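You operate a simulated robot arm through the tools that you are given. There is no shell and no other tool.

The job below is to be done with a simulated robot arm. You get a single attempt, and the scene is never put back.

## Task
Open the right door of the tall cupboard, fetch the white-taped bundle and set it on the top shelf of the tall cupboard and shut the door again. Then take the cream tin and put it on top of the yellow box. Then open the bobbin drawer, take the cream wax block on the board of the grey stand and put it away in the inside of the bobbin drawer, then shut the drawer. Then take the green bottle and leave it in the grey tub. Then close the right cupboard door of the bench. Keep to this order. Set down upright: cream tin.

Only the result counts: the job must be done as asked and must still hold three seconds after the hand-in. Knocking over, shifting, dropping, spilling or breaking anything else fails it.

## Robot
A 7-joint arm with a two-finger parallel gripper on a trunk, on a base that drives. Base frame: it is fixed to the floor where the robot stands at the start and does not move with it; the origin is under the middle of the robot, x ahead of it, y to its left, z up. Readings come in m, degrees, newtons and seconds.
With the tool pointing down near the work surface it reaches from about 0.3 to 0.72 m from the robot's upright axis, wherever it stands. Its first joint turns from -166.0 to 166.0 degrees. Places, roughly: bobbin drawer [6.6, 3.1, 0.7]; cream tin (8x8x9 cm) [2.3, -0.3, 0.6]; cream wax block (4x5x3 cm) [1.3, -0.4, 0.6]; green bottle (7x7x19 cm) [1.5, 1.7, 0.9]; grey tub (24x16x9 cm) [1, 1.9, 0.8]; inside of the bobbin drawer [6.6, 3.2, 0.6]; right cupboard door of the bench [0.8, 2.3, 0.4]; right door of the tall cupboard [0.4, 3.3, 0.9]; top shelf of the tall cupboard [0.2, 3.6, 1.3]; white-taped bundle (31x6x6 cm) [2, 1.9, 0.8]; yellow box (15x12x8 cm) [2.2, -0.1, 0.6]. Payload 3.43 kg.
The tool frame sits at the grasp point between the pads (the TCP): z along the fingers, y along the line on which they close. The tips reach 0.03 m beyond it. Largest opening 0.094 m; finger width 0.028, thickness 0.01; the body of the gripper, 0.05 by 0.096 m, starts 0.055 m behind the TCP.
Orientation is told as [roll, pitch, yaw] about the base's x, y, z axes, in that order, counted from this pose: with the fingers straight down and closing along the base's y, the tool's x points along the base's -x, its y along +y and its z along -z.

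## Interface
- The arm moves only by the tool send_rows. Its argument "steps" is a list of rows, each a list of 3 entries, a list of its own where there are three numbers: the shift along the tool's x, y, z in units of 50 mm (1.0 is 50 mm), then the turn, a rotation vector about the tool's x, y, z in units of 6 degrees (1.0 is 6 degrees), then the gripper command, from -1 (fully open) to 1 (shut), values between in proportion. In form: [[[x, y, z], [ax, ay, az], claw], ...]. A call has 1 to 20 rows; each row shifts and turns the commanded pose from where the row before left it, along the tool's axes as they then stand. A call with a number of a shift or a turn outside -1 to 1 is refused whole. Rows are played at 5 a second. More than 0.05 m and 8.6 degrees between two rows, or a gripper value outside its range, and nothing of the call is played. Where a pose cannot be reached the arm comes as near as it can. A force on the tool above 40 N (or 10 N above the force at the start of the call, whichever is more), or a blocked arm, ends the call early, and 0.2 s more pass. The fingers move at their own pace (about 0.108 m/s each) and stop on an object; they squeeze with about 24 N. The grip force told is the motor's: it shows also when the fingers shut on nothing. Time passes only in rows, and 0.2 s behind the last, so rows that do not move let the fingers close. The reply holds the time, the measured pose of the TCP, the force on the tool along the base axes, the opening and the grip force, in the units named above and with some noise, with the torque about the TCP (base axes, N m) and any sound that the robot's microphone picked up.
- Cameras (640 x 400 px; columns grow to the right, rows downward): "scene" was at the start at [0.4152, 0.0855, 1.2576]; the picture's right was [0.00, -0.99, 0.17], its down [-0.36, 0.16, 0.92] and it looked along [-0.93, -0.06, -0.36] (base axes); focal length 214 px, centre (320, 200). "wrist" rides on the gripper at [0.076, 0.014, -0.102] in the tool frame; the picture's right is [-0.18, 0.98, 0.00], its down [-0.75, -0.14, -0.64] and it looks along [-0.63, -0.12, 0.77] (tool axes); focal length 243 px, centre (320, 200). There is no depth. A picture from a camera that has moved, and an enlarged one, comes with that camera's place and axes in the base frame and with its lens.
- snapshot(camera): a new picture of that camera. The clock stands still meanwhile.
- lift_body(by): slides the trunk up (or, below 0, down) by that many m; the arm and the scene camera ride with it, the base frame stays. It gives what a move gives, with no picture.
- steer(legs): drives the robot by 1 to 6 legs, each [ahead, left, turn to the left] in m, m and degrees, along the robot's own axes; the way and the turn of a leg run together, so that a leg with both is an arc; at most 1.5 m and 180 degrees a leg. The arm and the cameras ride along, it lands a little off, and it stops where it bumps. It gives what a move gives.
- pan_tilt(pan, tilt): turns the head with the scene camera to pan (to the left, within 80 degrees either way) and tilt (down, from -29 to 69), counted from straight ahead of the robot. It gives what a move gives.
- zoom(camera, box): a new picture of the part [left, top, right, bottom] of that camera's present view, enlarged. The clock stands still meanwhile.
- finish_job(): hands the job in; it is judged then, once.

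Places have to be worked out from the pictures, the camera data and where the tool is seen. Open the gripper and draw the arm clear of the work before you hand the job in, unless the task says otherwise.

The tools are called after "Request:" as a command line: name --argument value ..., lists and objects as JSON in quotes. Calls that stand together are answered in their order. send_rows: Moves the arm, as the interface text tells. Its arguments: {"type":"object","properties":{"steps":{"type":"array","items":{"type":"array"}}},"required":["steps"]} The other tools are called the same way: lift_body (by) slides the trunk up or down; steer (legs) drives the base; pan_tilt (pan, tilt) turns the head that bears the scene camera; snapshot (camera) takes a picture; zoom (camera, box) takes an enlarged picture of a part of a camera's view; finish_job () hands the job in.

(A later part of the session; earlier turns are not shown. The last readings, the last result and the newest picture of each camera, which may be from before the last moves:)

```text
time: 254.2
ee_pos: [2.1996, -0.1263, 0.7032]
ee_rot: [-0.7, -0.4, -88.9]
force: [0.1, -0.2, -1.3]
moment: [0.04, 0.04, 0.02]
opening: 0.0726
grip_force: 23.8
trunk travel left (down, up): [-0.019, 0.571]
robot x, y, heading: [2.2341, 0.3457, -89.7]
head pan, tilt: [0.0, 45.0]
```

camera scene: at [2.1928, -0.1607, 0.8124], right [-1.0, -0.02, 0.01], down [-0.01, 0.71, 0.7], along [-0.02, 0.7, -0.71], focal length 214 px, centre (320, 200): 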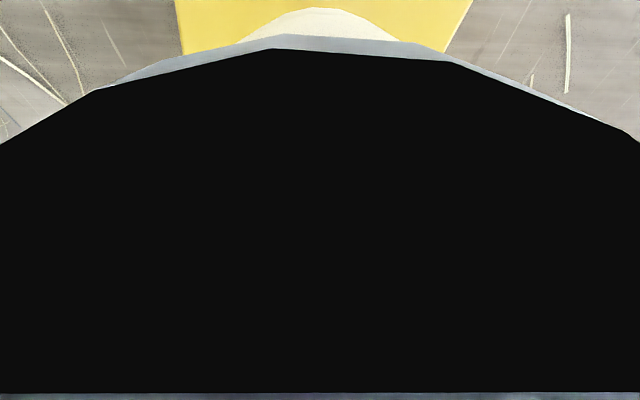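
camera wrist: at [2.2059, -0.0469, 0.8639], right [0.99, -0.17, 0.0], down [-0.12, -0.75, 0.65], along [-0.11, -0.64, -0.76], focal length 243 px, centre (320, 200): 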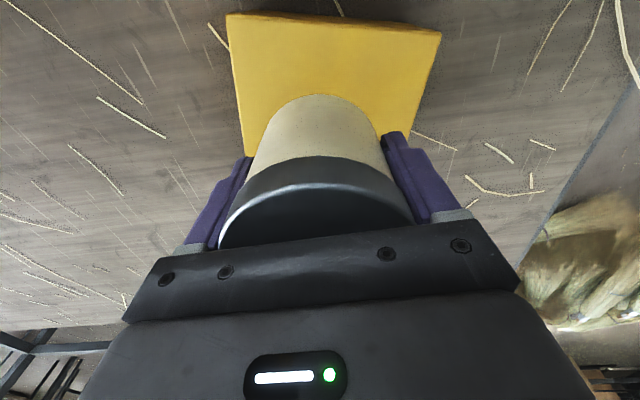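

No contact yet (only the tin's ~2 N weight). I continue in 2–3 mm steps.

Request:
send_rows --steps '[[[0, 0, 0.06], [0, 0, 0], 1], [[0, 0, 0.06], [0, 0, 0], 1]]'

Request:
send_rows --steps '[[[0, 0, 0.05], [0, 0, 0], 1]]'

```text
time: 254.8
ee_pos: [2.1991, -0.1268, 0.6975]
ee_rot: [-0.6, -0.6, -89.0]
force: [-0.6, 0.6, 2.6]
moment: [-0.01, -0.14, 0.03]
opening: 0.0727
grip_force: 23.7
trunk travel left (down, up): [-0.019, 0.571]
robot x, y, heading: [2.2344, 0.3422, -89.7]
head pan, tilt: [0.0, 45.0]
```

```text
time: 255.2
ee_pos: [2.1995, -0.1263, 0.6964]
ee_rot: [-0.6, -0.8, -89.0]
force: [0.6, 2.4, 23.2]
moment: [0.06, -0.74, 0.02]
opening: 0.0731
grip_force: 24.1
trunk travel left (down, up): [-0.019, 0.571]
robot x, y, heading: [2.2325, 0.3422, -89.8]
head pan, tilt: [0.0, 45.0]
```

Contact reached at z 0.697. I relieve the press by 1.5 mm, open, and rise straight up.

Request:
send_rows --steps '[[[0, 0, -0.03], [0, 0, 0], 1], [[0, 0, 0], [0, 0, 0], 0], [[0, 0, 0], [0, 0, 0], -1], [[0, 0, 0], [0, 0, 0], -1]]'

Request:
send_rows --steps '[[[0, 0, -0.5], [0, 0, 0], -1], [[0, 0, -0.8], [0, 0, 0], -1], [[0, 0, -0.9], [0, 0, 0], -1], [[0, 0, -0.9], [0, 0, 0], -1], [[0, 0, -0.9], [0, 0, 0], -1]]'

Request:
snapshot --camera "wrist"

Request:
snapshot --camera "scene"

```text
time: 256.2
ee_pos: [2.1985, -0.1272, 0.6953]
ee_rot: [-0.7, -0.6, -89.0]
force: [0.1, -0.7, 0.7]
moment: [0.04, 0.03, 0.0]
opening: 0.094
grip_force: 0.1
trunk travel left (down, up): [-0.019, 0.571]
robot x, y, heading: [2.2305, 0.3469, -89.9]
head pan, tilt: [0.0, 45.0]
```

```text
time: 257.4
ee_pos: [2.2031, -0.1246, 0.8961]
ee_rot: [-0.5, -0.6, -88.8]
force: [-0.6, -0.6, 0.4]
moment: [0.02, 0.01, 0.03]
opening: 0.094
grip_force: 0.1
trunk travel left (down, up): [-0.019, 0.571]
robot x, y, heading: [2.2352, 0.3428, -90.0]
head pan, tilt: [0.0, 45.0]
```

```text
taken
camera wrist: at [2.2165, -0.0474, 0.9963], right [0.99, -0.16, -0.01], down [-0.12, -0.75, 0.65], along [-0.11, -0.64, -0.76], focal length 243 px, centre (320, 200)
```

wrist: 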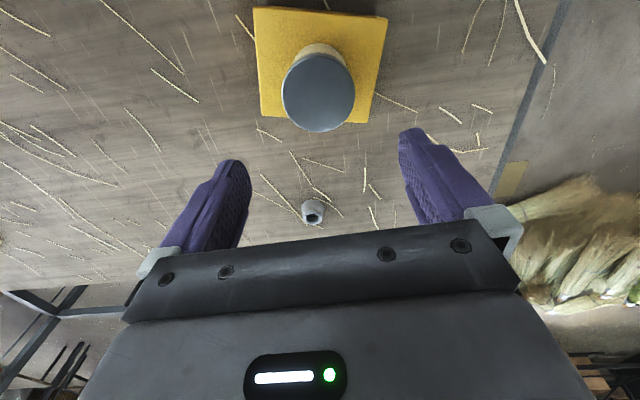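

```text
taken
camera scene: at [2.2036, -0.1612, 0.9447], right [-1.0, -0.02, 0.01], down [-0.01, 0.71, 0.7], along [-0.02, 0.7, -0.71], focal length 214 px, centre (320, 200)
```

scene: 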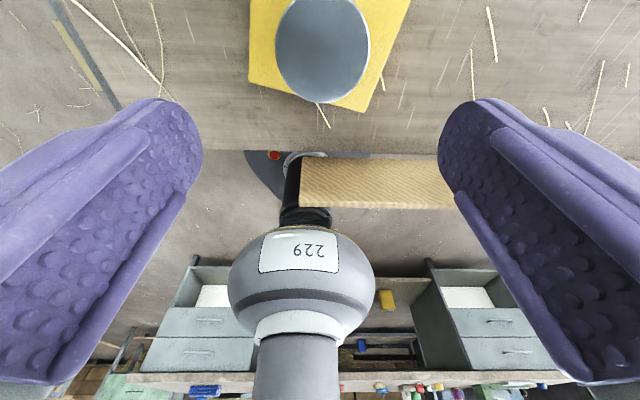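

Tin stands upright on the yellow box. Next is the bobbin drawer (far side): I back off, raise the trunk, turn to heading 0 and look ahead.

Request:
lift_body --by 0.27

Request:
steer --legs '[[-0.55, 0, 0], [0, 0, 90]]'

Request:
send_rows --steps '[[[0, 0, 0], [0, -1, 0], -1], [[0, 0, 0], [0, -1, 0], -1], [[0, 0, 0], [0, -1, 0], -1], [[0, 0, 0], [0, -1, 0], -1], [[0, 0, 0], [0, -1, 0], -1], [[0, 0, 0], [0, -1, 0], -1], [[0, 0, 0], [0, -1, 0], -1]]'

Request:
pan_tilt --pan 0 --tilt -28

Request:
snapshot --camera "scene"

```text
time: 260.1
ee_pos: [2.2023, -0.1252, 1.1649]
ee_rot: [-0.6, -0.6, -89.0]
force: [-0.2, 1.1, 0.6]
moment: [-0.04, 0.0, -0.03]
opening: 0.0945
grip_force: 0.1
trunk travel left (down, up): [-0.289, 0.301]
robot x, y, heading: [2.2357, 0.3428, -89.8]
head pan, tilt: [0.0, 45.0]
```

```text
time: 267.1
ee_pos: [2.7047, 0.8601, 1.1653]
ee_rot: [-0.6, -0.6, 0.2]
force: [0.8, -0.3, -0.4]
moment: [-0.01, 0.04, -0.01]
opening: 0.0939
grip_force: 0.1
trunk travel left (down, up): [-0.289, 0.301]
robot x, y, heading: [2.2335, 0.9023, -0.6]
head pan, tilt: [0.0, 45.0]
```

```text
time: 268.7
ee_pos: [2.7032, 0.8608, 1.164]
ee_rot: [-0.9, -42.5, 0.9]
force: [0.0, 0.4, 0.6]
moment: [-0.04, 0.02, -0.01]
opening: 0.0939
grip_force: 0.0
trunk travel left (down, up): [-0.289, 0.301]
robot x, y, heading: [2.2343, 0.8983, -0.8]
head pan, tilt: [0.0, 45.0]
```

```text
time: 270.1
ee_pos: [2.7032, 0.861, 1.1657]
ee_rot: [-0.8, -42.5, 0.8]
force: [0.6, 0.2, -0.1]
moment: [-0.01, -0.03, -0.03]
opening: 0.0942
grip_force: 0.0
trunk travel left (down, up): [-0.289, 0.301]
robot x, y, heading: [2.2345, 0.8992, -0.5]
head pan, tilt: [0.0, -28.0]
```

```text
taken
camera scene: at [2.7706, 0.8645, 1.3118], right [0.01, -1.0, 0.01], down [-0.33, -0.01, -0.94], along [0.94, 0.0, -0.33], focal length 214 px, centre (320, 200)
```

scene: 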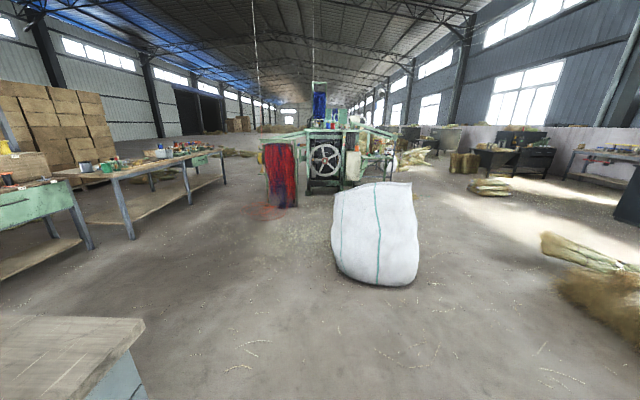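

The way ahead is clear on the left of the white bag. I drive forward along y≈1.3.

Request:
steer --legs '[[1.0, 0.15, 0], [1.3, 0.35, 0]]'

Request:
pan_tilt --pan 30 --tilt -28

Request:
snapshot --camera "scene"

```text
time: 281.7
ee_pos: [4.9946, 1.3366, 1.1649]
ee_rot: [-0.8, -42.6, 0.3]
force: [0.3, 0.3, 1.1]
moment: [-0.04, 0.03, -0.01]
opening: 0.0941
grip_force: 0.0
trunk travel left (down, up): [-0.289, 0.301]
robot x, y, heading: [4.5246, 1.3785, -1.1]
head pan, tilt: [0.0, -28.0]
```

```text
time: 282.6
ee_pos: [4.9953, 1.3362, 1.1647]
ee_rot: [-0.8, -42.6, 0.3]
force: [-1.1, 0.1, -0.1]
moment: [0.0, 0.01, -0.02]
opening: 0.094
grip_force: 0.1
trunk travel left (down, up): [-0.289, 0.301]
robot x, y, heading: [4.5248, 1.3779, -1.1]
head pan, tilt: [30.0, -28.0]
```

```text
taken
camera scene: at [5.0567, 1.3734, 1.3182], right [0.34, -0.87, -0.36], down [-0.37, 0.23, -0.9], along [0.86, 0.44, -0.25], focal length 214 px, centre (320, 200)
```

scene: 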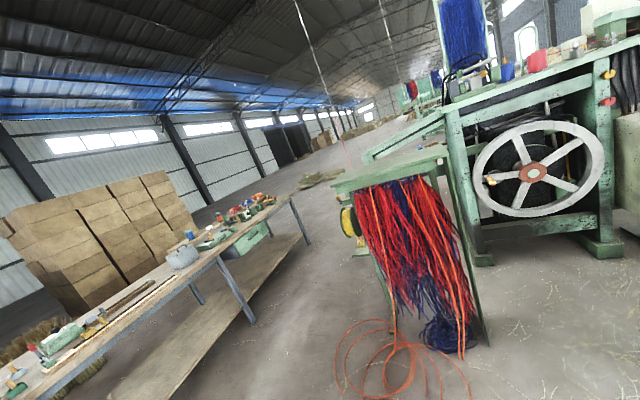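

I see a green drawer hung under the table near its far end, about where the bobbin drawer should be. I zoom in.

Request:
zoom --camera "scene" --box '[150, 170, 330, 290]'

```text
3.33 times, centred on (240, 230) of scene
camera zoom: at [5.0567, 1.3734, 1.3182], right [0.34, -0.87, -0.36], down [-0.37, 0.23, -0.9], along [0.86, 0.44, -0.25], focal length 715 px, centre (587, 100)
```

zoom: 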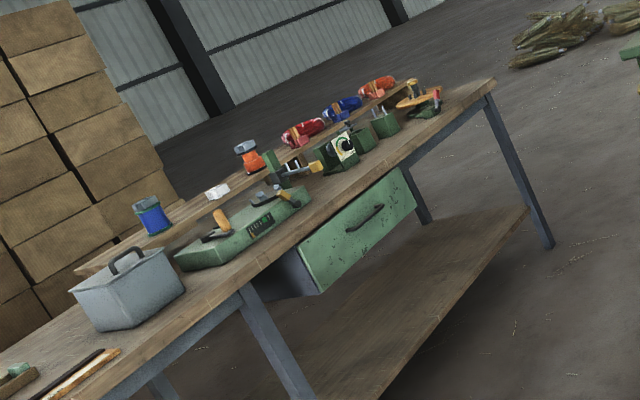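

The bobbin drawer's front faces −y with a dark bar handle. I drive diagonally to y≈2.45 (clear of the cable loops), then along the table.

Request:
steer --legs '[[0.5, 1.08, 1], [1.0, 0.0, 0]]'

Request:
pan_tilt --pan 30 --tilt -10

Request:
snapshot --camera "scene"

```text
time: 293.6
ee_pos: [6.5095, 2.4785, 1.1641]
ee_rot: [-0.9, -42.6, 3.3]
force: [0.6, 0.3, 0.8]
moment: [-0.03, -0.01, 0.0]
opening: 0.0939
grip_force: 0.2
trunk travel left (down, up): [-0.289, 0.301]
robot x, y, heading: [6.0364, 2.4973, 1.9]
head pan, tilt: [30.0, -28.0]
```

```text
time: 294.4
ee_pos: [6.5075, 2.4778, 1.1643]
ee_rot: [-0.9, -42.6, 3.3]
force: [-0.2, -0.1, 0.2]
moment: [0.01, 0.0, 0.01]
opening: 0.094
grip_force: 0.0
trunk travel left (down, up): [-0.289, 0.301]
robot x, y, heading: [6.0382, 2.4962, 1.8]
head pan, tilt: [30.0, -10.0]
```

```text
taken
camera scene: at [6.5592, 2.5259, 1.2914], right [0.38, -0.85, -0.36], down [-0.63, 0.05, -0.78], along [0.68, 0.52, -0.51], focal length 214 px, centre (320, 200)
```

scene: 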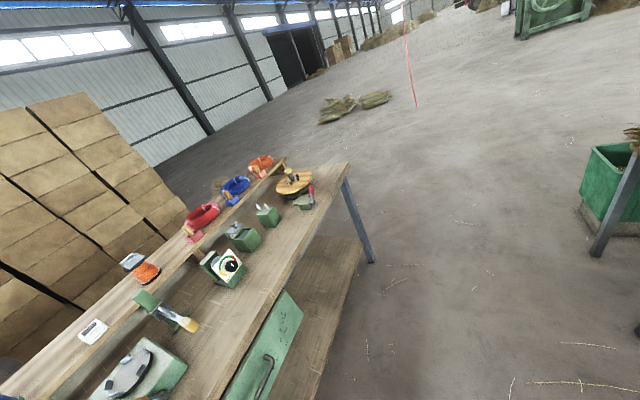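

Handle ≈(6.6, 2.97, 0.68). I move to x≈6.6, turn to face the table and look.

Request:
steer --legs '[[0.56, -0.12, 0], [0, 0, 88.2]]'

Request:
pan_tilt --pan 0 --tilt 0

Request:
snapshot --camera "scene"

Request:
snapshot --camera "wrist"

```text
time: 301.5
ee_pos: [6.6392, 2.8639, 1.1641]
ee_rot: [-0.8, -42.7, 92.5]
force: [0.8, 0.3, -0.6]
moment: [0.02, 0.0, 0.02]
opening: 0.0941
grip_force: 0.0
trunk travel left (down, up): [-0.289, 0.301]
robot x, y, heading: [6.6139, 2.394, 90.9]
head pan, tilt: [30.0, -10.0]
```

```text
time: 302.4
ee_pos: [6.6393, 2.8647, 1.166]
ee_rot: [-0.8, -42.7, 92.4]
force: [1.0, -0.3, -0.2]
moment: [0.02, 0.01, -0.03]
opening: 0.094
grip_force: 0.1
trunk travel left (down, up): [-0.289, 0.301]
robot x, y, heading: [6.6124, 2.3933, 91.0]
head pan, tilt: [0.0, 0.0]
```

```text
taken
camera scene: at [6.6364, 2.9196, 1.2689], right [1.0, 0.03, 0.01], down [0.03, -0.74, -0.68], along [-0.02, 0.68, -0.74], focal length 214 px, centre (320, 200)
```

scene: 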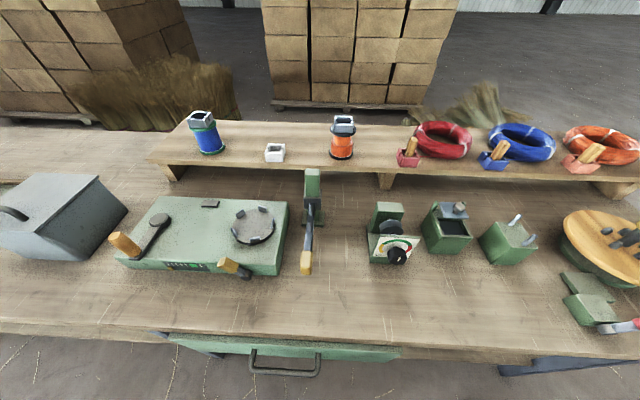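

```text
taken
camera wrist: at [6.6297, 2.7376, 1.1878], right [-0.99, 0.1, 0.12], down [0.13, 0.12, 0.98], along [0.09, 0.99, -0.14], focal length 243 px, centre (320, 200)
```

wrist: 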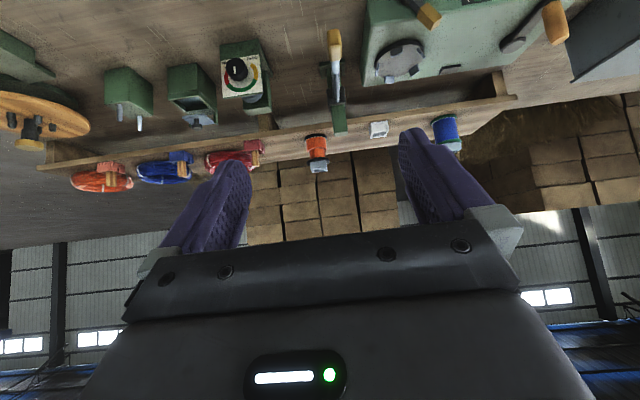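

The handle is a horizontal bar at ≈(6.563, 2.955, 0.68), ~14 cm long. I'll grip it from above with fingers closing along y, tool leaning slightly back; first I reorient at height.

Request:
send_rows --steps '[[[0, 0, 0], [0, 1, 0], -1], [[0, 0, 0], [0, 1, 0], -1], [[0, 0, 0], [0, 1, 0], -1], [[0, 0, 0], [0, 1, 0], -1], [[0, 0, 0], [0, 1, 0], -1], [[0, 0, 0], [0, 1, 0], -1], [[0, 0, 0], [0, 1, 0], -1]]'

Request:
send_rows --steps '[[[0, 0, 0], [0, 0, -1], -1], [[0, 0, 0], [0, 0, -1], -1], [[0, 0, 0], [0, 0, -1], -1], [[0, 0, 0], [0, 0, -1], -1], [[0, 0, 0], [0, 0, -1], -1], [[0, 0, 0], [0, 0, -1], -1], [[0, 0, 0], [0, 0, -1], -1], [[0, 0, 0], [0, 0, -1], -1], [[0, 0, 0], [0, 0, -1], -1], [[0, 0, 0], [0, 0, -1], -1], [[0, 0, 0], [0, 0, -1], -1], [[0, 0, 0], [0, 0, -1], -1], [[0, 0, 0], [0, 0, -1], -1], [[0, 0, 0], [0, 0, -1], -1], [[0, 0, 0], [0, 0, -0.6], -1]]'

Request:
send_rows --steps '[[[0, 0, 0], [1, 0, 0], -1], [[0, 0, 0], [1, 0, 0], -1], [[0, 0, 0], [1, 0, 0], -1], [[0, 0, 0], [1, 0, 0], -1]]'

Request:
snapshot --camera "scene"

Request:
snapshot --camera "wrist"

```text
time: 304.0
ee_pos: [6.6396, 2.865, 1.1645]
ee_rot: [-0.6, -0.5, 91.9]
force: [-0.4, 0.3, -1.1]
moment: [-0.02, 0.02, -0.02]
opening: 0.0939
grip_force: 0.0
trunk travel left (down, up): [-0.289, 0.301]
robot x, y, heading: [6.6184, 2.3941, 91.0]
head pan, tilt: [0.0, 0.0]
```

```text
time: 307.2
ee_pos: [6.6391, 2.8646, 1.1644]
ee_rot: [-0.6, 0.5, 179.7]
force: [-0.5, -0.7, -0.1]
moment: [-0.01, 0.0, -0.02]
opening: 0.094
grip_force: 0.0
trunk travel left (down, up): [-0.289, 0.301]
robot x, y, heading: [6.6167, 2.3941, 91.0]
head pan, tilt: [0.0, 0.0]
```

```text
time: 308.2
ee_pos: [6.6404, 2.864, 1.1648]
ee_rot: [-24.7, 0.6, 179.5]
force: [0.5, 0.2, -0.5]
moment: [-0.02, 0.03, -0.01]
opening: 0.094
grip_force: 0.0
trunk travel left (down, up): [-0.289, 0.301]
robot x, y, heading: [6.6163, 2.3941, 91.2]
head pan, tilt: [0.0, 0.0]
```

```text
taken
camera scene: at [6.5293, 2.8499, 1.2], right [0.0, 0.91, 0.42], down [1.0, -0.01, 0.01], along [0.01, 0.42, -0.91], focal length 214 px, centre (320, 200)
```

scene: 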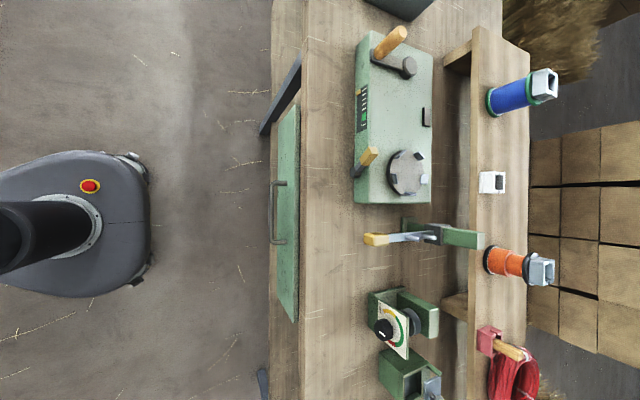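

```text
taken
camera wrist: at [6.7151, 2.807, 1.2517], right [-0.19, -0.89, -0.41], down [-0.76, -0.13, 0.63], along [-0.62, 0.43, -0.65], focal length 243 px, centre (320, 200)
```

wrist: 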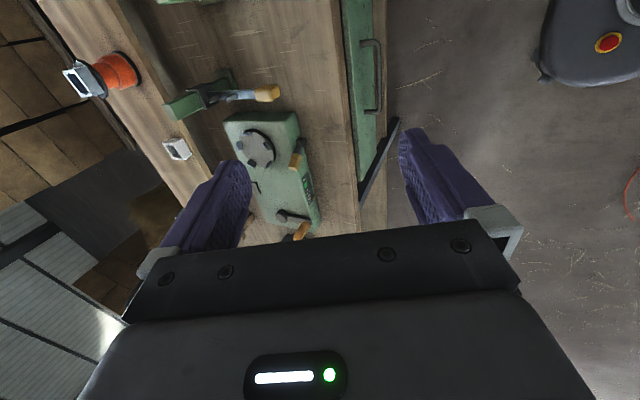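

Handle ray intersections give ≈(6.563, 2.957, ~0.69). I lower the trunk 0.25 and align x for a closer look.

Request:
lift_body --by -0.25

Request:
send_rows --steps '[[[-0.8, 0, 0], [0, 0, 0], -1], [[-0.74, 0, 0], [0, 0, 0], -1]]'

Request:
snapshot --camera "scene"

Request:
snapshot --camera "wrist"

```text
time: 310.8
ee_pos: [6.6402, 2.8635, 0.9155]
ee_rot: [-24.6, 0.5, 179.6]
force: [0.2, 1.0, 0.1]
moment: [-0.02, 0.01, -0.03]
opening: 0.0942
grip_force: 0.0
trunk travel left (down, up): [-0.039, 0.551]
robot x, y, heading: [6.6148, 2.392, 90.9]
head pan, tilt: [0.0, 0.0]
```

```text
time: 311.4
ee_pos: [6.5618, 2.8632, 0.9134]
ee_rot: [-24.6, 0.4, 179.6]
force: [-0.4, -0.2, 0.3]
moment: [-0.03, 0.03, -0.01]
opening: 0.0939
grip_force: 0.1
trunk travel left (down, up): [-0.039, 0.551]
robot x, y, heading: [6.614, 2.3929, 91.1]
head pan, tilt: [0.0, 0.0]
```

```text
taken
camera scene: at [6.4508, 2.8498, 0.9496], right [0.0, 0.91, 0.42], down [1.0, -0.01, 0.01], along [0.01, 0.42, -0.91], focal length 214 px, centre (320, 200)
```

scene: 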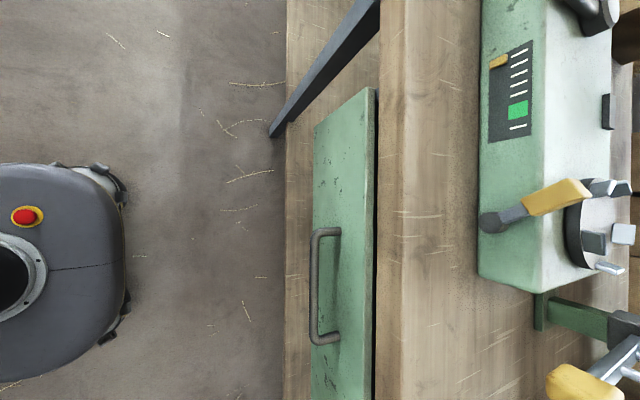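

```text
taken
camera wrist: at [6.6368, 2.8073, 1.0013], right [-0.19, -0.89, -0.41], down [-0.76, -0.13, 0.64], along [-0.62, 0.43, -0.65], focal length 243 px, centre (320, 200)
```

wrist: 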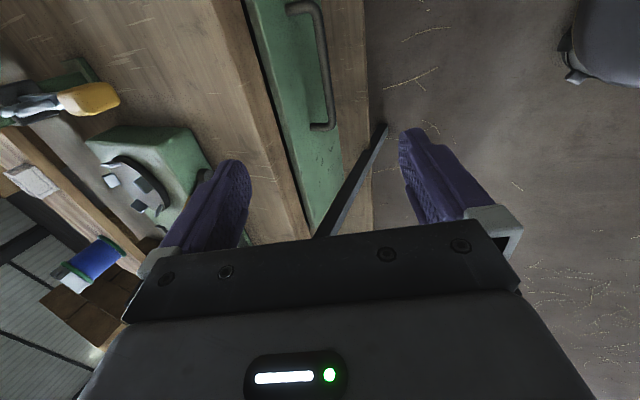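

Refined handle: bar centre (6.571, 2.962, 0.685), drawer face y≈2.9995 (31 mm gap). I reduce the lean to ~12°, open the fingers to 40 mm only, and line up above the bar.

Request:
send_rows --steps '[[[0, 0, 0], [-1, 0, 0], 0.15], [[0, 0, 0], [-1, 0, 0], 0.15], [[0.18, -0.84, 0.3], [0, 0, 0], 0.15], [[0, 0, 0.9], [0, 0, 0], 0.15], [[0, 0, 0.8], [0, 0, 0], 0.15]]'

Request:
snapshot --camera "scene"

Request:
snapshot --camera "wrist"

```text
time: 312.6
ee_pos: [6.5719, 2.9291, 0.8246]
ee_rot: [-12.6, 0.4, 179.5]
force: [-0.5, 0.5, -0.1]
moment: [0.02, -0.01, -0.02]
opening: 0.0398
grip_force: 0.1
trunk travel left (down, up): [-0.039, 0.551]
robot x, y, heading: [6.6178, 2.3955, 90.9]
head pan, tilt: [0.0, 0.0]
```

```text
taken
camera scene: at [6.4619, 2.9234, 0.8632], right [0.01, 0.98, 0.22], down [1.0, -0.01, 0.01], along [0.01, 0.22, -0.98], focal length 214 px, centre (320, 200)
```

scene: 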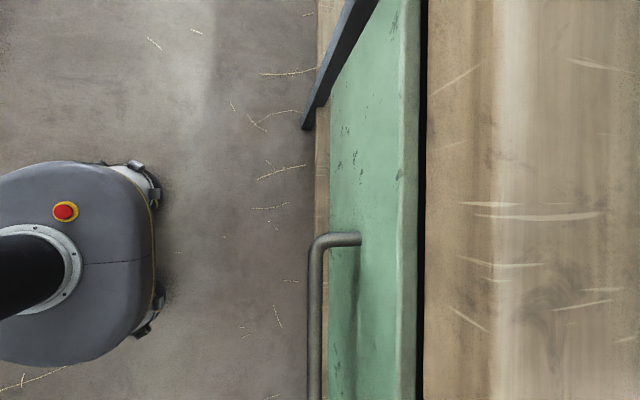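

```text
taken
camera wrist: at [6.6478, 2.8923, 0.9219], right [-0.19, -0.96, -0.22], down [-0.76, 0.0, 0.65], along [-0.62, 0.29, -0.73], focal length 243 px, centre (320, 200)
```

wrist: 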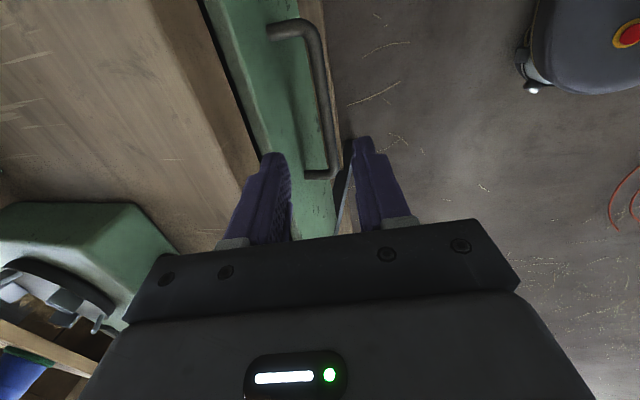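

Alignment confirmed (bar y≈2.961, face ≈2.995). I descend onto the bar and close.

Request:
send_rows --steps '[[[0, 0.06, 0.7], [0, 0, 0], 0.15], [[0, 0, 0.7], [0, 0, 0], 0.15], [[0, 0, 0.7], [0, 0, 0], 0.15], [[0, 0, 0.65], [0, 0, 0], 0.15]]'

Request:
snapshot --camera "wrist"

```text
time: 313.6
ee_pos: [6.5757, 2.9561, 0.6907]
ee_rot: [-12.6, 0.5, 179.5]
force: [-0.5, -9.7, 10.1]
moment: [0.35, -0.02, -0.05]
opening: 0.0357
grip_force: 0.0
trunk travel left (down, up): [-0.039, 0.551]
robot x, y, heading: [6.6181, 2.3933, 90.9]
head pan, tilt: [0.0, 0.0]
```

```text
taken
camera wrist: at [6.6495, 2.9176, 0.7889], right [-0.19, -0.96, -0.22], down [-0.76, 0.0, 0.65], along [-0.62, 0.29, -0.73], focal length 243 px, centre (320, 200)
```

wrist: 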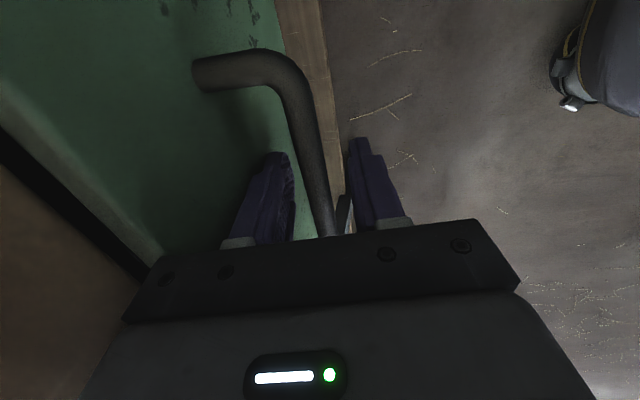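

The bar is between the fingers (far fingertip lightly touching the face). I close.

Request:
send_rows --steps '[[[0, 0, -0.06], [0, 0, 0], 1], [[0, 0, 0], [0, 0, 0], 1], [[0, 0, 0], [0, 0, 0], 1]]'

```text
time: 314.4
ee_pos: [6.5767, 2.9547, 0.6921]
ee_rot: [-12.5, 0.5, 179.5]
force: [1.8, -6.0, -19.7]
moment: [1.12, 0.82, -0.63]
opening: 0.0163
grip_force: 44.7
trunk travel left (down, up): [-0.039, 0.551]
robot x, y, heading: [6.6177, 2.3909, 91.1]
head pan, tilt: [0.0, 0.0]
```

Gripped. I pull the drawer out by driving the base straight back.

Request:
steer --legs '[[-0.12, 0, 0]]'

Request:
snapshot --camera "wrist"

```text
time: 315.6
ee_pos: [6.5718, 2.8368, 0.6933]
ee_rot: [-12.5, 0.4, 179.8]
force: [-26.0, 0.5, -25.3]
moment: [0.13, 0.57, -0.74]
opening: 0.0162
grip_force: 45.1
trunk travel left (down, up): [-0.039, 0.551]
robot x, y, heading: [6.6188, 2.2732, 91.2]
head pan, tilt: [0.0, 0.0]
```

```text
taken
camera wrist: at [6.648, 2.7998, 0.7891], right [-0.19, -0.96, -0.21], down [-0.76, 0.0, 0.65], along [-0.62, 0.28, -0.73], focal length 243 px, centre (320, 200)
```

wrist: 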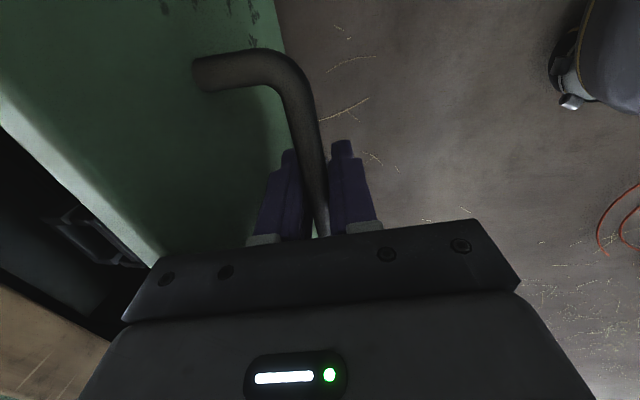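

Drawer slides (12 cm out). I relieve the side load a little and pull further.

Request:
send_rows --steps '[[[-0.06, 0, 0.03], [0, 0, 0], 1]]'

Request:
steer --legs '[[-0.12, 0.003, 0]]'

Request:
snapshot --camera "scene"

```text
time: 316.0
ee_pos: [6.5737, 2.8358, 0.6932]
ee_rot: [-12.6, 0.2, 179.6]
force: [6.2, -1.7, 6.4]
moment: [-0.03, 1.05, -0.46]
opening: 0.0162
grip_force: 44.9
trunk travel left (down, up): [-0.039, 0.551]
robot x, y, heading: [6.6218, 2.2739, 91.2]
head pan, tilt: [0.0, 0.0]
```

```text
time: 317.3
ee_pos: [6.5708, 2.7141, 0.6924]
ee_rot: [-12.7, 0.3, 179.8]
force: [11.0, 0.4, 16.6]
moment: [-0.07, -0.38, -0.98]
opening: 0.0163
grip_force: 44.9
trunk travel left (down, up): [-0.039, 0.551]
robot x, y, heading: [6.6189, 2.1538, 90.9]
head pan, tilt: [0.0, 0.0]
```

```text
taken
camera scene: at [6.4601, 2.7074, 0.7309], right [0.0, 0.98, 0.22], down [1.0, 0.0, 0.01], along [0.01, 0.22, -0.98], focal length 214 px, centre (320, 200)
```

scene: 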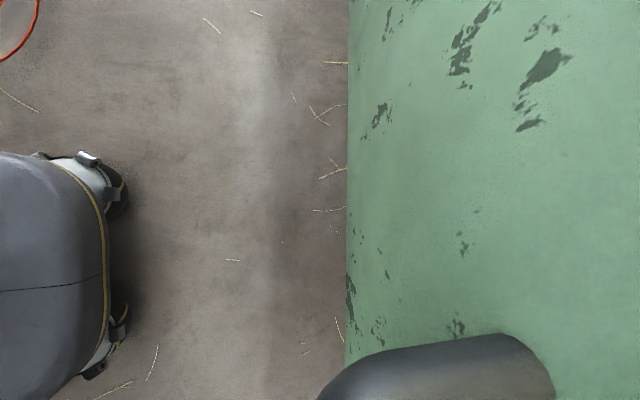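

Drawer is 24 cm out, enough. I release (partial opening) and rise out.

Request:
send_rows --steps '[[[0, 0, 0], [0, 0, 0], 0.2], [[0, 0, 0], [0, 0, 0], 0.2], [[0, 0, -0.6], [0, 0, 0], 0.2], [[0, 0, -0.9], [0, 0, 0], 0.2], [[0, 0, -0.9], [0, 0, 0], 0.2], [[0, 0, -0.9], [0, 0, 0], 0.2], [[0, 0, -0.9], [0, 0, 0], 0.2]]'

Request:
lift_body --by 0.3

Request:
snapshot --camera "scene"

Request:
snapshot --camera "wrist"

```text
time: 318.9
ee_pos: [6.5694, 2.6673, 0.8966]
ee_rot: [-12.6, 0.4, 179.9]
force: [0.4, 0.5, -0.1]
moment: [-0.04, 0.01, 0.0]
opening: 0.0375
grip_force: 0.1
trunk travel left (down, up): [-0.039, 0.551]
robot x, y, heading: [6.619, 2.1522, 91.1]
head pan, tilt: [0.0, 0.0]
```

```text
time: 321.9
ee_pos: [6.569, 2.6684, 1.195]
ee_rot: [-12.6, 0.4, 179.9]
force: [0.6, -0.1, 0.6]
moment: [0.0, 0.02, 0.01]
opening: 0.0374
grip_force: 0.0
trunk travel left (down, up): [-0.339, 0.251]
robot x, y, heading: [6.6174, 2.1546, 91.2]
head pan, tilt: [0.0, 0.0]
```

```text
taken
camera scene: at [6.4584, 2.6613, 1.2343], right [0.0, 0.98, 0.22], down [1.0, 0.0, 0.01], along [0.01, 0.22, -0.98], focal length 214 px, centre (320, 200)
```

scene: 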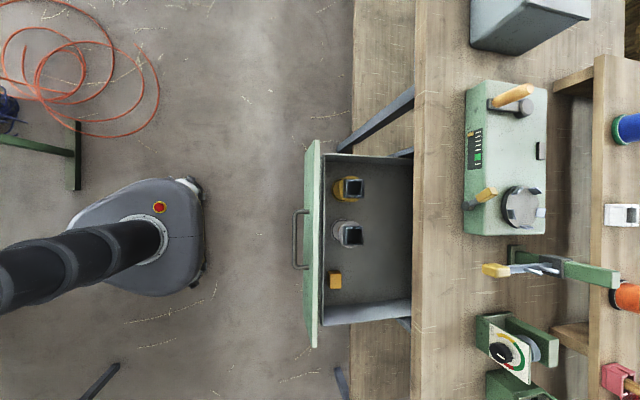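

```text
taken
camera wrist: at [6.6446, 2.6308, 1.2925], right [-0.19, -0.96, -0.22], down [-0.76, 0.0, 0.65], along [-0.63, 0.28, -0.73], focal length 243 px, centre (320, 200)
```

wrist: 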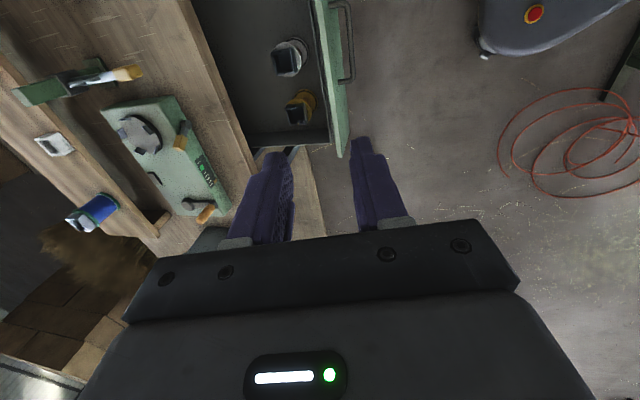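

The drawer is open; inside are a yellow bobbin, a grey bobbin and a small orange block — free floor around (6.65, 2.92). Now I go back for the wax block: raise the hand and retrace the path sideways.

Request:
lift_body --by 0.15

Request:
steer --legs '[[0.28, 0, -1], [0, 1.5, 0], [-1.05, 0.6, 0], [-0.35, 1.3, 0], [-0.15, 1.0, 0]]'

```text
time: 323.6
ee_pos: [6.5688, 2.6674, 1.3454]
ee_rot: [-12.7, 0.4, 179.7]
force: [0.6, 0.7, -0.1]
moment: [0.01, 0.01, 0.02]
opening: 0.0374
grip_force: 0.2
trunk travel left (down, up): [-0.489, 0.101]
robot x, y, heading: [6.6162, 2.1537, 91.1]
head pan, tilt: [0.0, 0.0]
```

```text
time: 349.6
ee_pos: [2.1339, 1.4448, 1.3459]
ee_rot: [-12.7, 0.4, 178.8]
force: [1.0, 0.6, -1.2]
moment: [0.01, -0.01, -0.03]
opening: 0.0376
grip_force: 0.1
trunk travel left (down, up): [-0.489, 0.101]
robot x, y, heading: [2.1745, 0.9337, 90.1]
head pan, tilt: [0.0, 0.0]
```

I'm back by the bench; I use the overhead position to check the items there against the earlier picture.

Request:
snapshot --camera "scene"

```text
taken
camera scene: at [2.0228, 1.4407, 1.3844], right [0.02, 0.98, 0.22], down [1.0, -0.02, 0.01], along [0.01, 0.22, -0.98], focal length 214 px, centre (320, 200)
```

scene: 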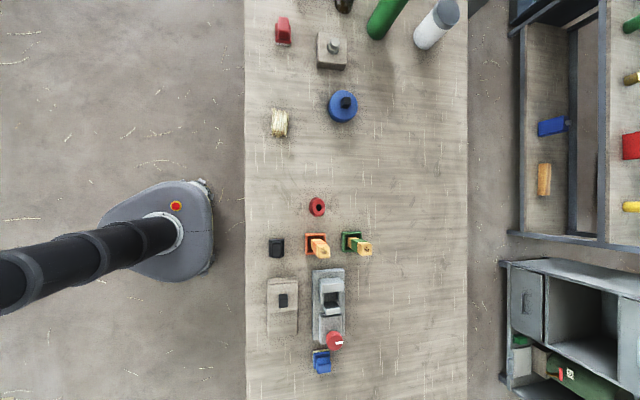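

Items there match the earlier picture within measurement error. I continue to x≈1.28 and turn to face the stand.

Request:
steer --legs '[[-0.05, 0.87, 0], [0, 0, -180]]'

Request:
snapshot --camera "scene"

```text
time: 361.8
ee_pos: [1.2907, 0.3649, 1.3468]
ee_rot: [-12.6, 0.3, -5.6]
force: [0.0, 0.0, 0.3]
moment: [0.0, -0.04, 0.02]
opening: 0.0375
grip_force: 0.0
trunk travel left (down, up): [-0.489, 0.101]
robot x, y, heading: [1.2908, 0.881, -94.6]
head pan, tilt: [0.0, 0.0]
```

```text
taken
camera scene: at [1.4004, 0.3644, 1.3845], right [-0.1, -0.97, 0.22], down [-0.99, 0.1, 0.01], along [-0.03, -0.22, -0.98], focal length 214 px, centre (320, 200)
```

scene: 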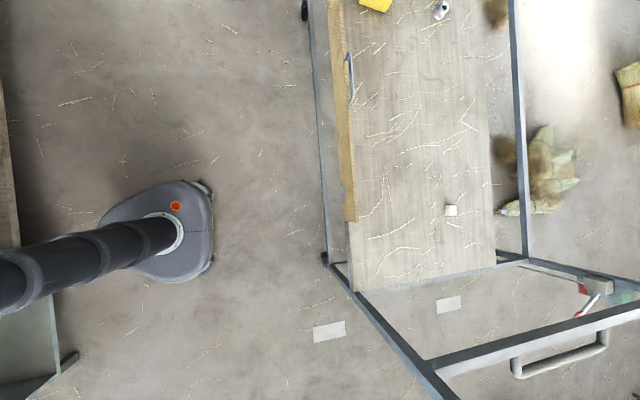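

Overhead of the stand: the wax block is at ≈(1.27, −0.405). From the front it is just beyond reach, so I'll reach over the low end bar (x≈0.91, z≈0.91) from the −x end. I zoom to see the block's orientation.

Request:
zoom --camera "scene" --box '[410, 180, 490, 230]'

Request:
zoom --camera "scene" --box '[320, 220, 640, 400]'

```text
8.00 times, centred on (450, 205) of scene
camera zoom: at [1.4004, 0.3644, 1.3845], right [-0.1, -0.97, 0.22], down [-0.99, 0.1, 0.01], along [-0.03, -0.22, -0.98], focal length 1716 px, centre (-720, 160)
```

zoom: 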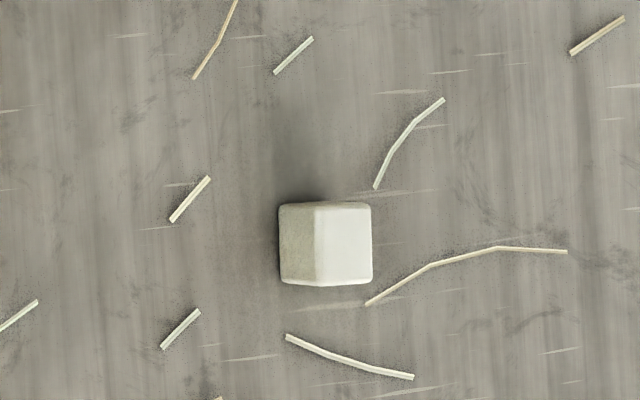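

```text
2.00 times, centred on (480, 310) of scene
camera zoom: at [1.4004, 0.3644, 1.3845], right [-0.1, -0.97, 0.22], down [-0.99, 0.1, 0.01], along [-0.03, -0.22, -0.98], focal length 429 px, centre (0, -20)
```

zoom: 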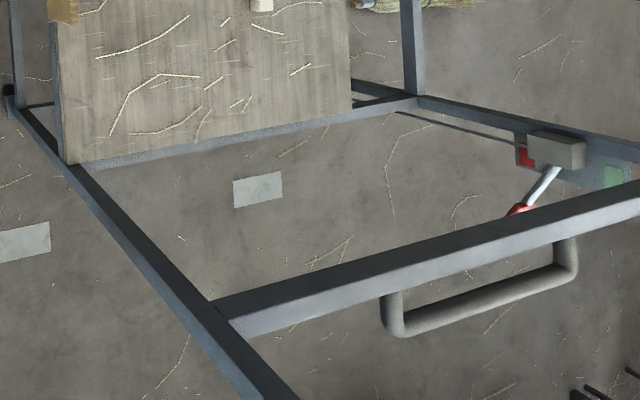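

The block is axis-aligned (≈5 cm along x, 4 cm along y). The end bar is too high to reach over safely, so I'll go in from the front with the tool pitched forward for extra reach. First I re-orient the tool and straighten the heading.

Request:
send_rows --steps '[[[0, 0, 0], [-1, 0, 0], -1], [[0, 0, 0], [-1, 0, 0], -1], [[0, 0, 0], [0, 0, 1], -1], [[0, 0, 0], [0, 0, 1], -1], [[0, 0, 0], [0, 0, 1], -1], [[0, 0, 0], [0, 0, 1], -1], [[0, 0, 0], [0, 0, 1], -1], [[0, 0, 0], [0, 0, 1], -1], [[0, 0, 0], [0, 0, 1], -1], [[0, 0, 0], [0, 0, 1], -1], [[0, 0, 0], [0, 0, 1], -1], [[0, 0, 0], [0, 0, 1], -1], [[0, 0, 0], [0, 0, 1], -1], [[0, 0, 0], [0, 0, 1], -1], [[0, 0, 0], [0, 0, 1], -1], [[0, 0, 0], [0, 0, 1], -1], [[0, 0, 0], [0, 0, 0.8], -1]]'

Request:
steer --legs '[[0.3, 0, 4.6]]'

Request:
snapshot --camera "scene"

```text
time: 365.4
ee_pos: [1.2896, 0.3648, 1.3455]
ee_rot: [-0.4, -0.6, -94.7]
force: [0.5, 0.0, 0.2]
moment: [0.01, 0.01, 0.0]
opening: 0.0936
grip_force: 0.1
trunk travel left (down, up): [-0.489, 0.101]
robot x, y, heading: [1.2905, 0.8815, -94.4]
head pan, tilt: [0.0, 0.0]
```

```text
time: 367.4
ee_pos: [1.3224, 0.0659, 1.3449]
ee_rot: [-0.5, -0.4, -89.8]
force: [-0.7, -0.5, 0.1]
moment: [0.05, 0.03, 0.02]
opening: 0.0939
grip_force: 0.0
trunk travel left (down, up): [-0.489, 0.101]
robot x, y, heading: [1.2783, 0.5809, -89.4]
head pan, tilt: [0.0, 0.0]
```

```text
taken
camera scene: at [1.3227, -0.0433, 1.3862], right [-1.0, 0.0, 0.01], down [0.0, 1.0, -0.01], along [-0.01, -0.01, -1.0], focal length 214 px, centre (320, 200)
```

scene: 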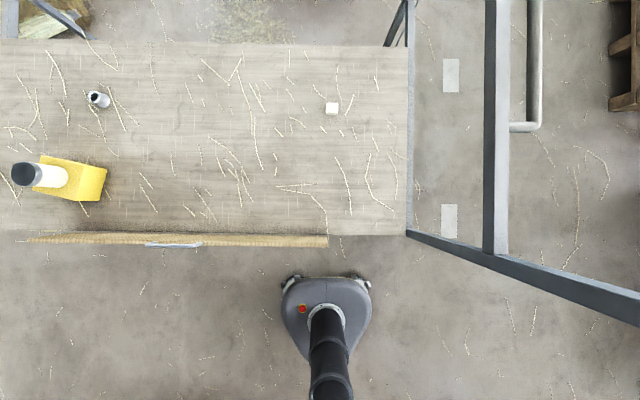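

Precise overhead: block at (1.273, −0.397), board front edge y≈0.084, robot front edge is 0.2 m ahead of its axis. I pitch the tool 33° forward, then drive in to y≈0.315.

Request:
send_rows --steps '[[[0, 0, 0], [0, -1, 0], -1], [[0, 0, 0], [0, -1, 0], -1], [[0, 0, 0], [0, -1, 0], -1], [[0, 0, 0], [0, -1, 0], -1], [[0, 0, 0], [0, -1, 0], -1], [[0, -0.9, 0], [0, -0.5, 0], -1]]'

Request:
steer --legs '[[0.265, 0.0, -0.6]]'

Request:
lift_body --by -0.4

Request:
snapshot --camera "wrist"

Request:
snapshot --camera "scene"

```text
time: 368.8
ee_pos: [1.2749, 0.0652, 1.3452]
ee_rot: [-0.2, -33.6, -89.7]
force: [-0.6, 0.1, -0.3]
moment: [-0.01, -0.02, 0.01]
opening: 0.0937
grip_force: 0.0
trunk travel left (down, up): [-0.489, 0.101]
robot x, y, heading: [1.2768, 0.5811, -89.8]
head pan, tilt: [0.0, 0.0]
```

```text
time: 370.7
ee_pos: [1.2715, -0.1726, 1.3456]
ee_rot: [-0.5, -33.7, -90.4]
force: [-0.5, 0.6, 0.5]
moment: [-0.07, 0.0, -0.01]
opening: 0.0939
grip_force: 0.1
trunk travel left (down, up): [-0.489, 0.101]
robot x, y, heading: [1.2839, 0.3405, -90.2]
head pan, tilt: [0.0, 0.0]
stopped in leg 1: the robot was blocked; the commanded pose is now the measured one
```

```text
time: 374.5
ee_pos: [1.2723, -0.175, 0.946]
ee_rot: [-0.6, -33.5, -90.3]
force: [-0.6, 0.1, 0.1]
moment: [-0.02, -0.03, -0.03]
opening: 0.094
grip_force: 0.2
trunk travel left (down, up): [-0.089, 0.501]
robot x, y, heading: [1.2795, 0.3404, -90.4]
head pan, tilt: [0.0, 0.0]
```

```text
taken
camera wrist: at [1.2886, -0.0553, 0.9882], right [0.98, -0.16, 0.1], down [-0.14, -0.27, 0.95], along [-0.13, -0.95, -0.29], focal length 243 px, centre (320, 200)
```

wrist: 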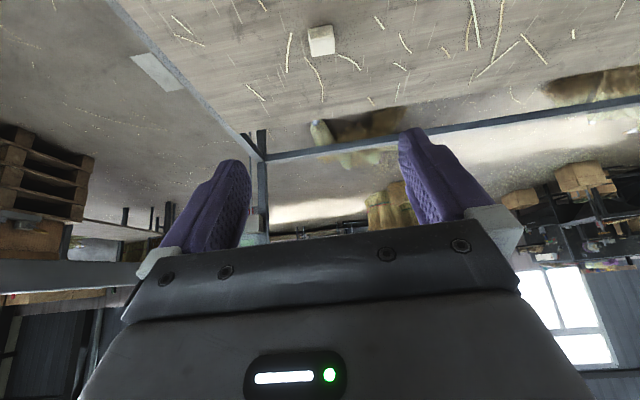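

```text
taken
camera scene: at [1.2722, -0.2426, 1.0403], right [-1.0, 0.01, 0.01], down [0.0, 0.83, -0.55], along [-0.01, -0.55, -0.83], focal length 214 px, centre (320, 200)
```

scene: 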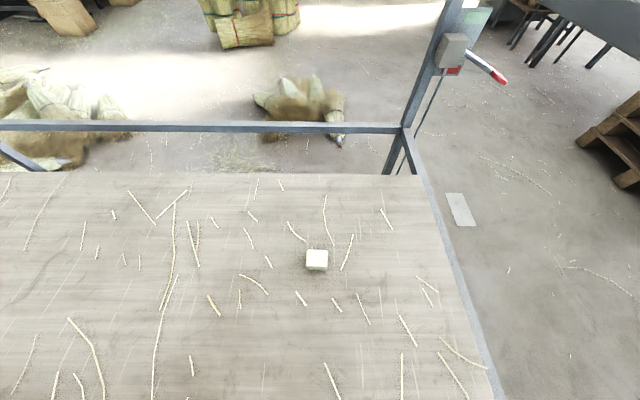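

The base met something at y≈0.34 (likely the caster at the stand's corner); the stand didn't move. I back off 3 cm, shift 7 cm in +x and try again gently.

Request:
steer --legs '[[-0.03, 0, 0], [0, 0.07, 0], [0.05, 0, 0]]'

Request:
snapshot --camera "scene"

```text
time: 376.5
ee_pos: [1.3418, -0.1768, 0.9454]
ee_rot: [-0.5, -33.6, -90.4]
force: [-0.1, 0.5, -0.8]
moment: [0.0, 0.0, -0.01]
opening: 0.0941
grip_force: 0.0
trunk travel left (down, up): [-0.089, 0.501]
robot x, y, heading: [1.3471, 0.3387, -90.4]
head pan, tilt: [0.0, 0.0]
stopped in leg 3: the robot was blocked; the commanded pose is now the measured one
```

```text
taken
camera scene: at [1.3406, -0.2446, 1.0399], right [-1.0, 0.01, 0.01], down [0.01, 0.83, -0.55], along [-0.01, -0.55, -0.83], focal length 214 px, centre (320, 200)
```

scene: 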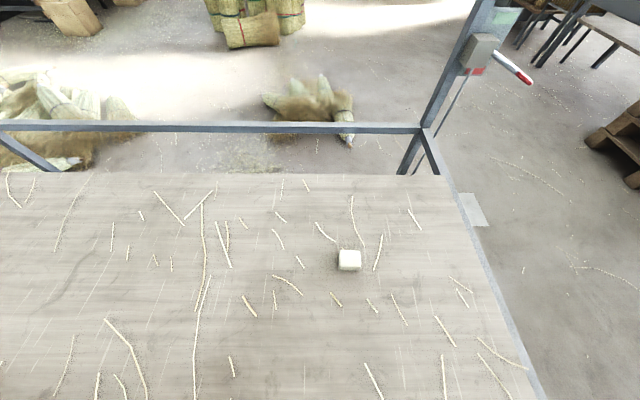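

Base limit is ~y 0.34, so the front is out of reach by ~3 cm. I'll go over the end bar (top z≈0.99, x≈0.97) after all, with the trunk high and then lowering straight down; geometry leaves ~5 cm clearance. First: raise, back off.

Request:
lift_body --by 0.4

Request:
lift_body --by 0.1

Request:
steer --legs '[[-0.4, 0, 0], [0, 0, 90]]'

Request:
send_rows --steps '[[[0, 0, 0], [0, 1, 0], -1], [[0, 0, 0], [0, 1, 0], -1], [[0, 0, 0], [0, 1, 0], -1], [[0, 0, 0], [0, 1, 0], -1], [[0, 0, 0], [0, 1, 0], -1], [[-0.4, 0, 0.6], [0, 0.6, 0], -1], [[-0.4, 0, 0.8], [0, 0, 0], -1], [[-0.3, 0, 0.9], [0, 0, 0], -1], [[0, 0, 0.98], [0, 0, 0], -1], [[0, 0, 0.98], [0, 0, 0], -1], [[0, 0, 0.98], [0, 0, 0], -1], [[0, 0, 0.98], [0, 0, 0], -1], [[0, 0, 0.98], [0, 0, 0], -1]]'

```text
time: 380.4
ee_pos: [1.3415, -0.1767, 1.3449]
ee_rot: [-0.5, -33.6, -90.4]
force: [-1.1, -0.4, 0.0]
moment: [0.01, -0.03, -0.01]
opening: 0.0941
grip_force: 0.1
trunk travel left (down, up): [-0.489, 0.101]
robot x, y, heading: [1.3509, 0.3404, -90.5]
head pan, tilt: [0.0, 0.0]
```

```text
time: 381.7
ee_pos: [1.3408, -0.1757, 1.4453]
ee_rot: [-0.6, -33.6, -90.3]
force: [0.1, -0.3, -0.4]
moment: [0.01, 0.0, -0.01]
opening: 0.0938
grip_force: 0.0
trunk travel left (down, up): [-0.589, 0.001]
robot x, y, heading: [1.3503, 0.3382, -90.5]
head pan, tilt: [0.0, 0.0]
```

```text
time: 388.1
ee_pos: [1.8688, 0.7508, 1.4461]
ee_rot: [-0.5, -33.5, 1.6]
force: [0.0, 0.1, 0.0]
moment: [0.02, -0.03, 0.01]
opening: 0.0939
grip_force: 0.1
trunk travel left (down, up): [-0.589, 0.001]
robot x, y, heading: [1.3553, 0.7424, 1.7]
head pan, tilt: [0.0, 0.0]
```

```text
time: 390.9
ee_pos: [1.9248, 0.7505, 1.1293]
ee_rot: [-0.4, -0.2, 1.4]
force: [-0.2, -0.5, 0.6]
moment: [-0.05, -0.02, 0.0]
opening: 0.0941
grip_force: 0.1
out of reach, approached as far as the arm can: row 13
trunk travel left (down, up): [-0.589, 0.001]
robot x, y, heading: [1.3522, 0.7437, 1.4]
head pan, tilt: [0.0, 0.0]
```

Arm pose set (reach 0.573, tool down). Now I drive around to the −x end of the stand.

Request:
steer --legs '[[-1.27, 0, -1.4], [0, -1.13, 0]]'

Request:
pan_tilt --pan 0 --tilt -28

Request:
snapshot --camera "scene"

```text
time: 402.8
ee_pos: [0.6435, -0.43, 1.1314]
ee_rot: [-0.3, -0.1, -0.5]
force: [0.3, 0.4, 0.7]
moment: [0.02, 0.01, 0.01]
opening: 0.094
grip_force: 0.0
trunk travel left (down, up): [-0.589, 0.001]
robot x, y, heading: [0.0754, -0.4153, -0.2]
head pan, tilt: [0.0, 0.0]
```

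```text
time: 403.7
ee_pos: [0.6443, -0.4293, 1.1305]
ee_rot: [-0.4, -0.1, -0.5]
force: [0.2, 0.5, 0.6]
moment: [0.02, -0.01, 0.01]
opening: 0.0938
grip_force: 0.1
trunk travel left (down, up): [-0.589, 0.001]
robot x, y, heading: [0.067, -0.4173, -0.2]
head pan, tilt: [0.0, -28.0]
```

```text
taken
camera scene: at [0.7923, -0.4284, 1.1925], right [-0.01, -1.0, 0.01], down [-0.88, 0.0, -0.47], along [0.47, -0.01, -0.88], focal length 214 px, centre (320, 200)
```

scene: 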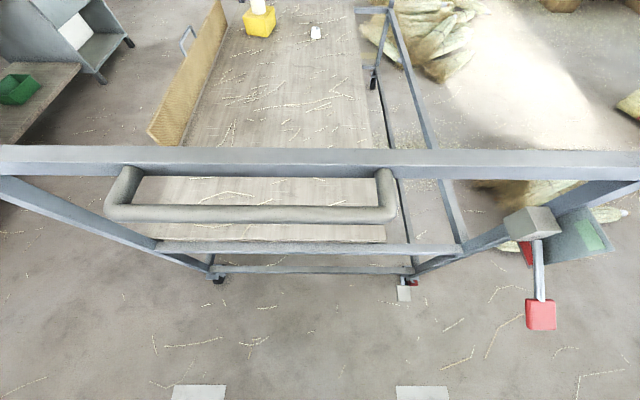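

The end bar and handle match my estimates; the hand (tips z≈1.10) clears the bar. I shift 3.5 cm left and drive ahead 0.42 m, then look down at the block.

Request:
steer --legs '[[0.42, 0.034, 0.3]]'

Request:
pan_tilt --pan 0 --tilt -15

Request:
snapshot --camera "scene"

```text
time: 406.3
ee_pos: [1.0684, -0.3894, 1.1289]
ee_rot: [-0.3, -0.1, 0.2]
force: [0.4, -0.1, -0.6]
moment: [0.0, 0.0, 0.03]
opening: 0.0938
grip_force: 0.0
trunk travel left (down, up): [-0.589, 0.001]
robot x, y, heading: [0.4949, -0.3861, -0.1]
head pan, tilt: [0.0, -28.0]
```

```text
time: 407.1
ee_pos: [1.0676, -0.3897, 1.1312]
ee_rot: [-0.4, -0.1, 0.1]
force: [-0.2, 0.3, -0.6]
moment: [-0.02, -0.01, -0.02]
opening: 0.094
grip_force: 0.1
trunk travel left (down, up): [-0.589, 0.001]
robot x, y, heading: [0.4958, -0.3842, 0.2]
head pan, tilt: [0.0, -15.0]
```

```text
taken
camera scene: at [1.1993, -0.3876, 1.1799], right [0.0, -1.0, 0.01], down [-0.97, 0.0, -0.26], along [0.26, -0.01, -0.97], focal length 214 px, centre (320, 200)
```

scene: 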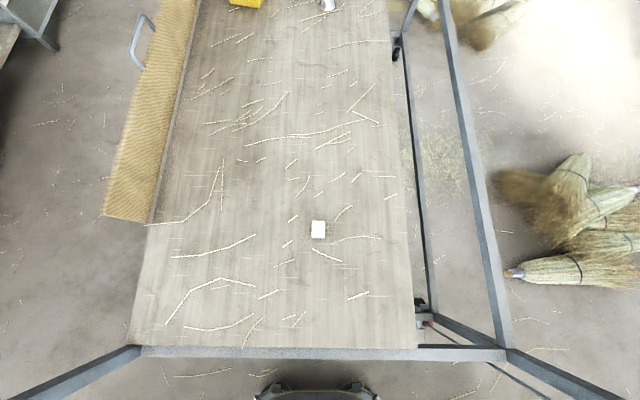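

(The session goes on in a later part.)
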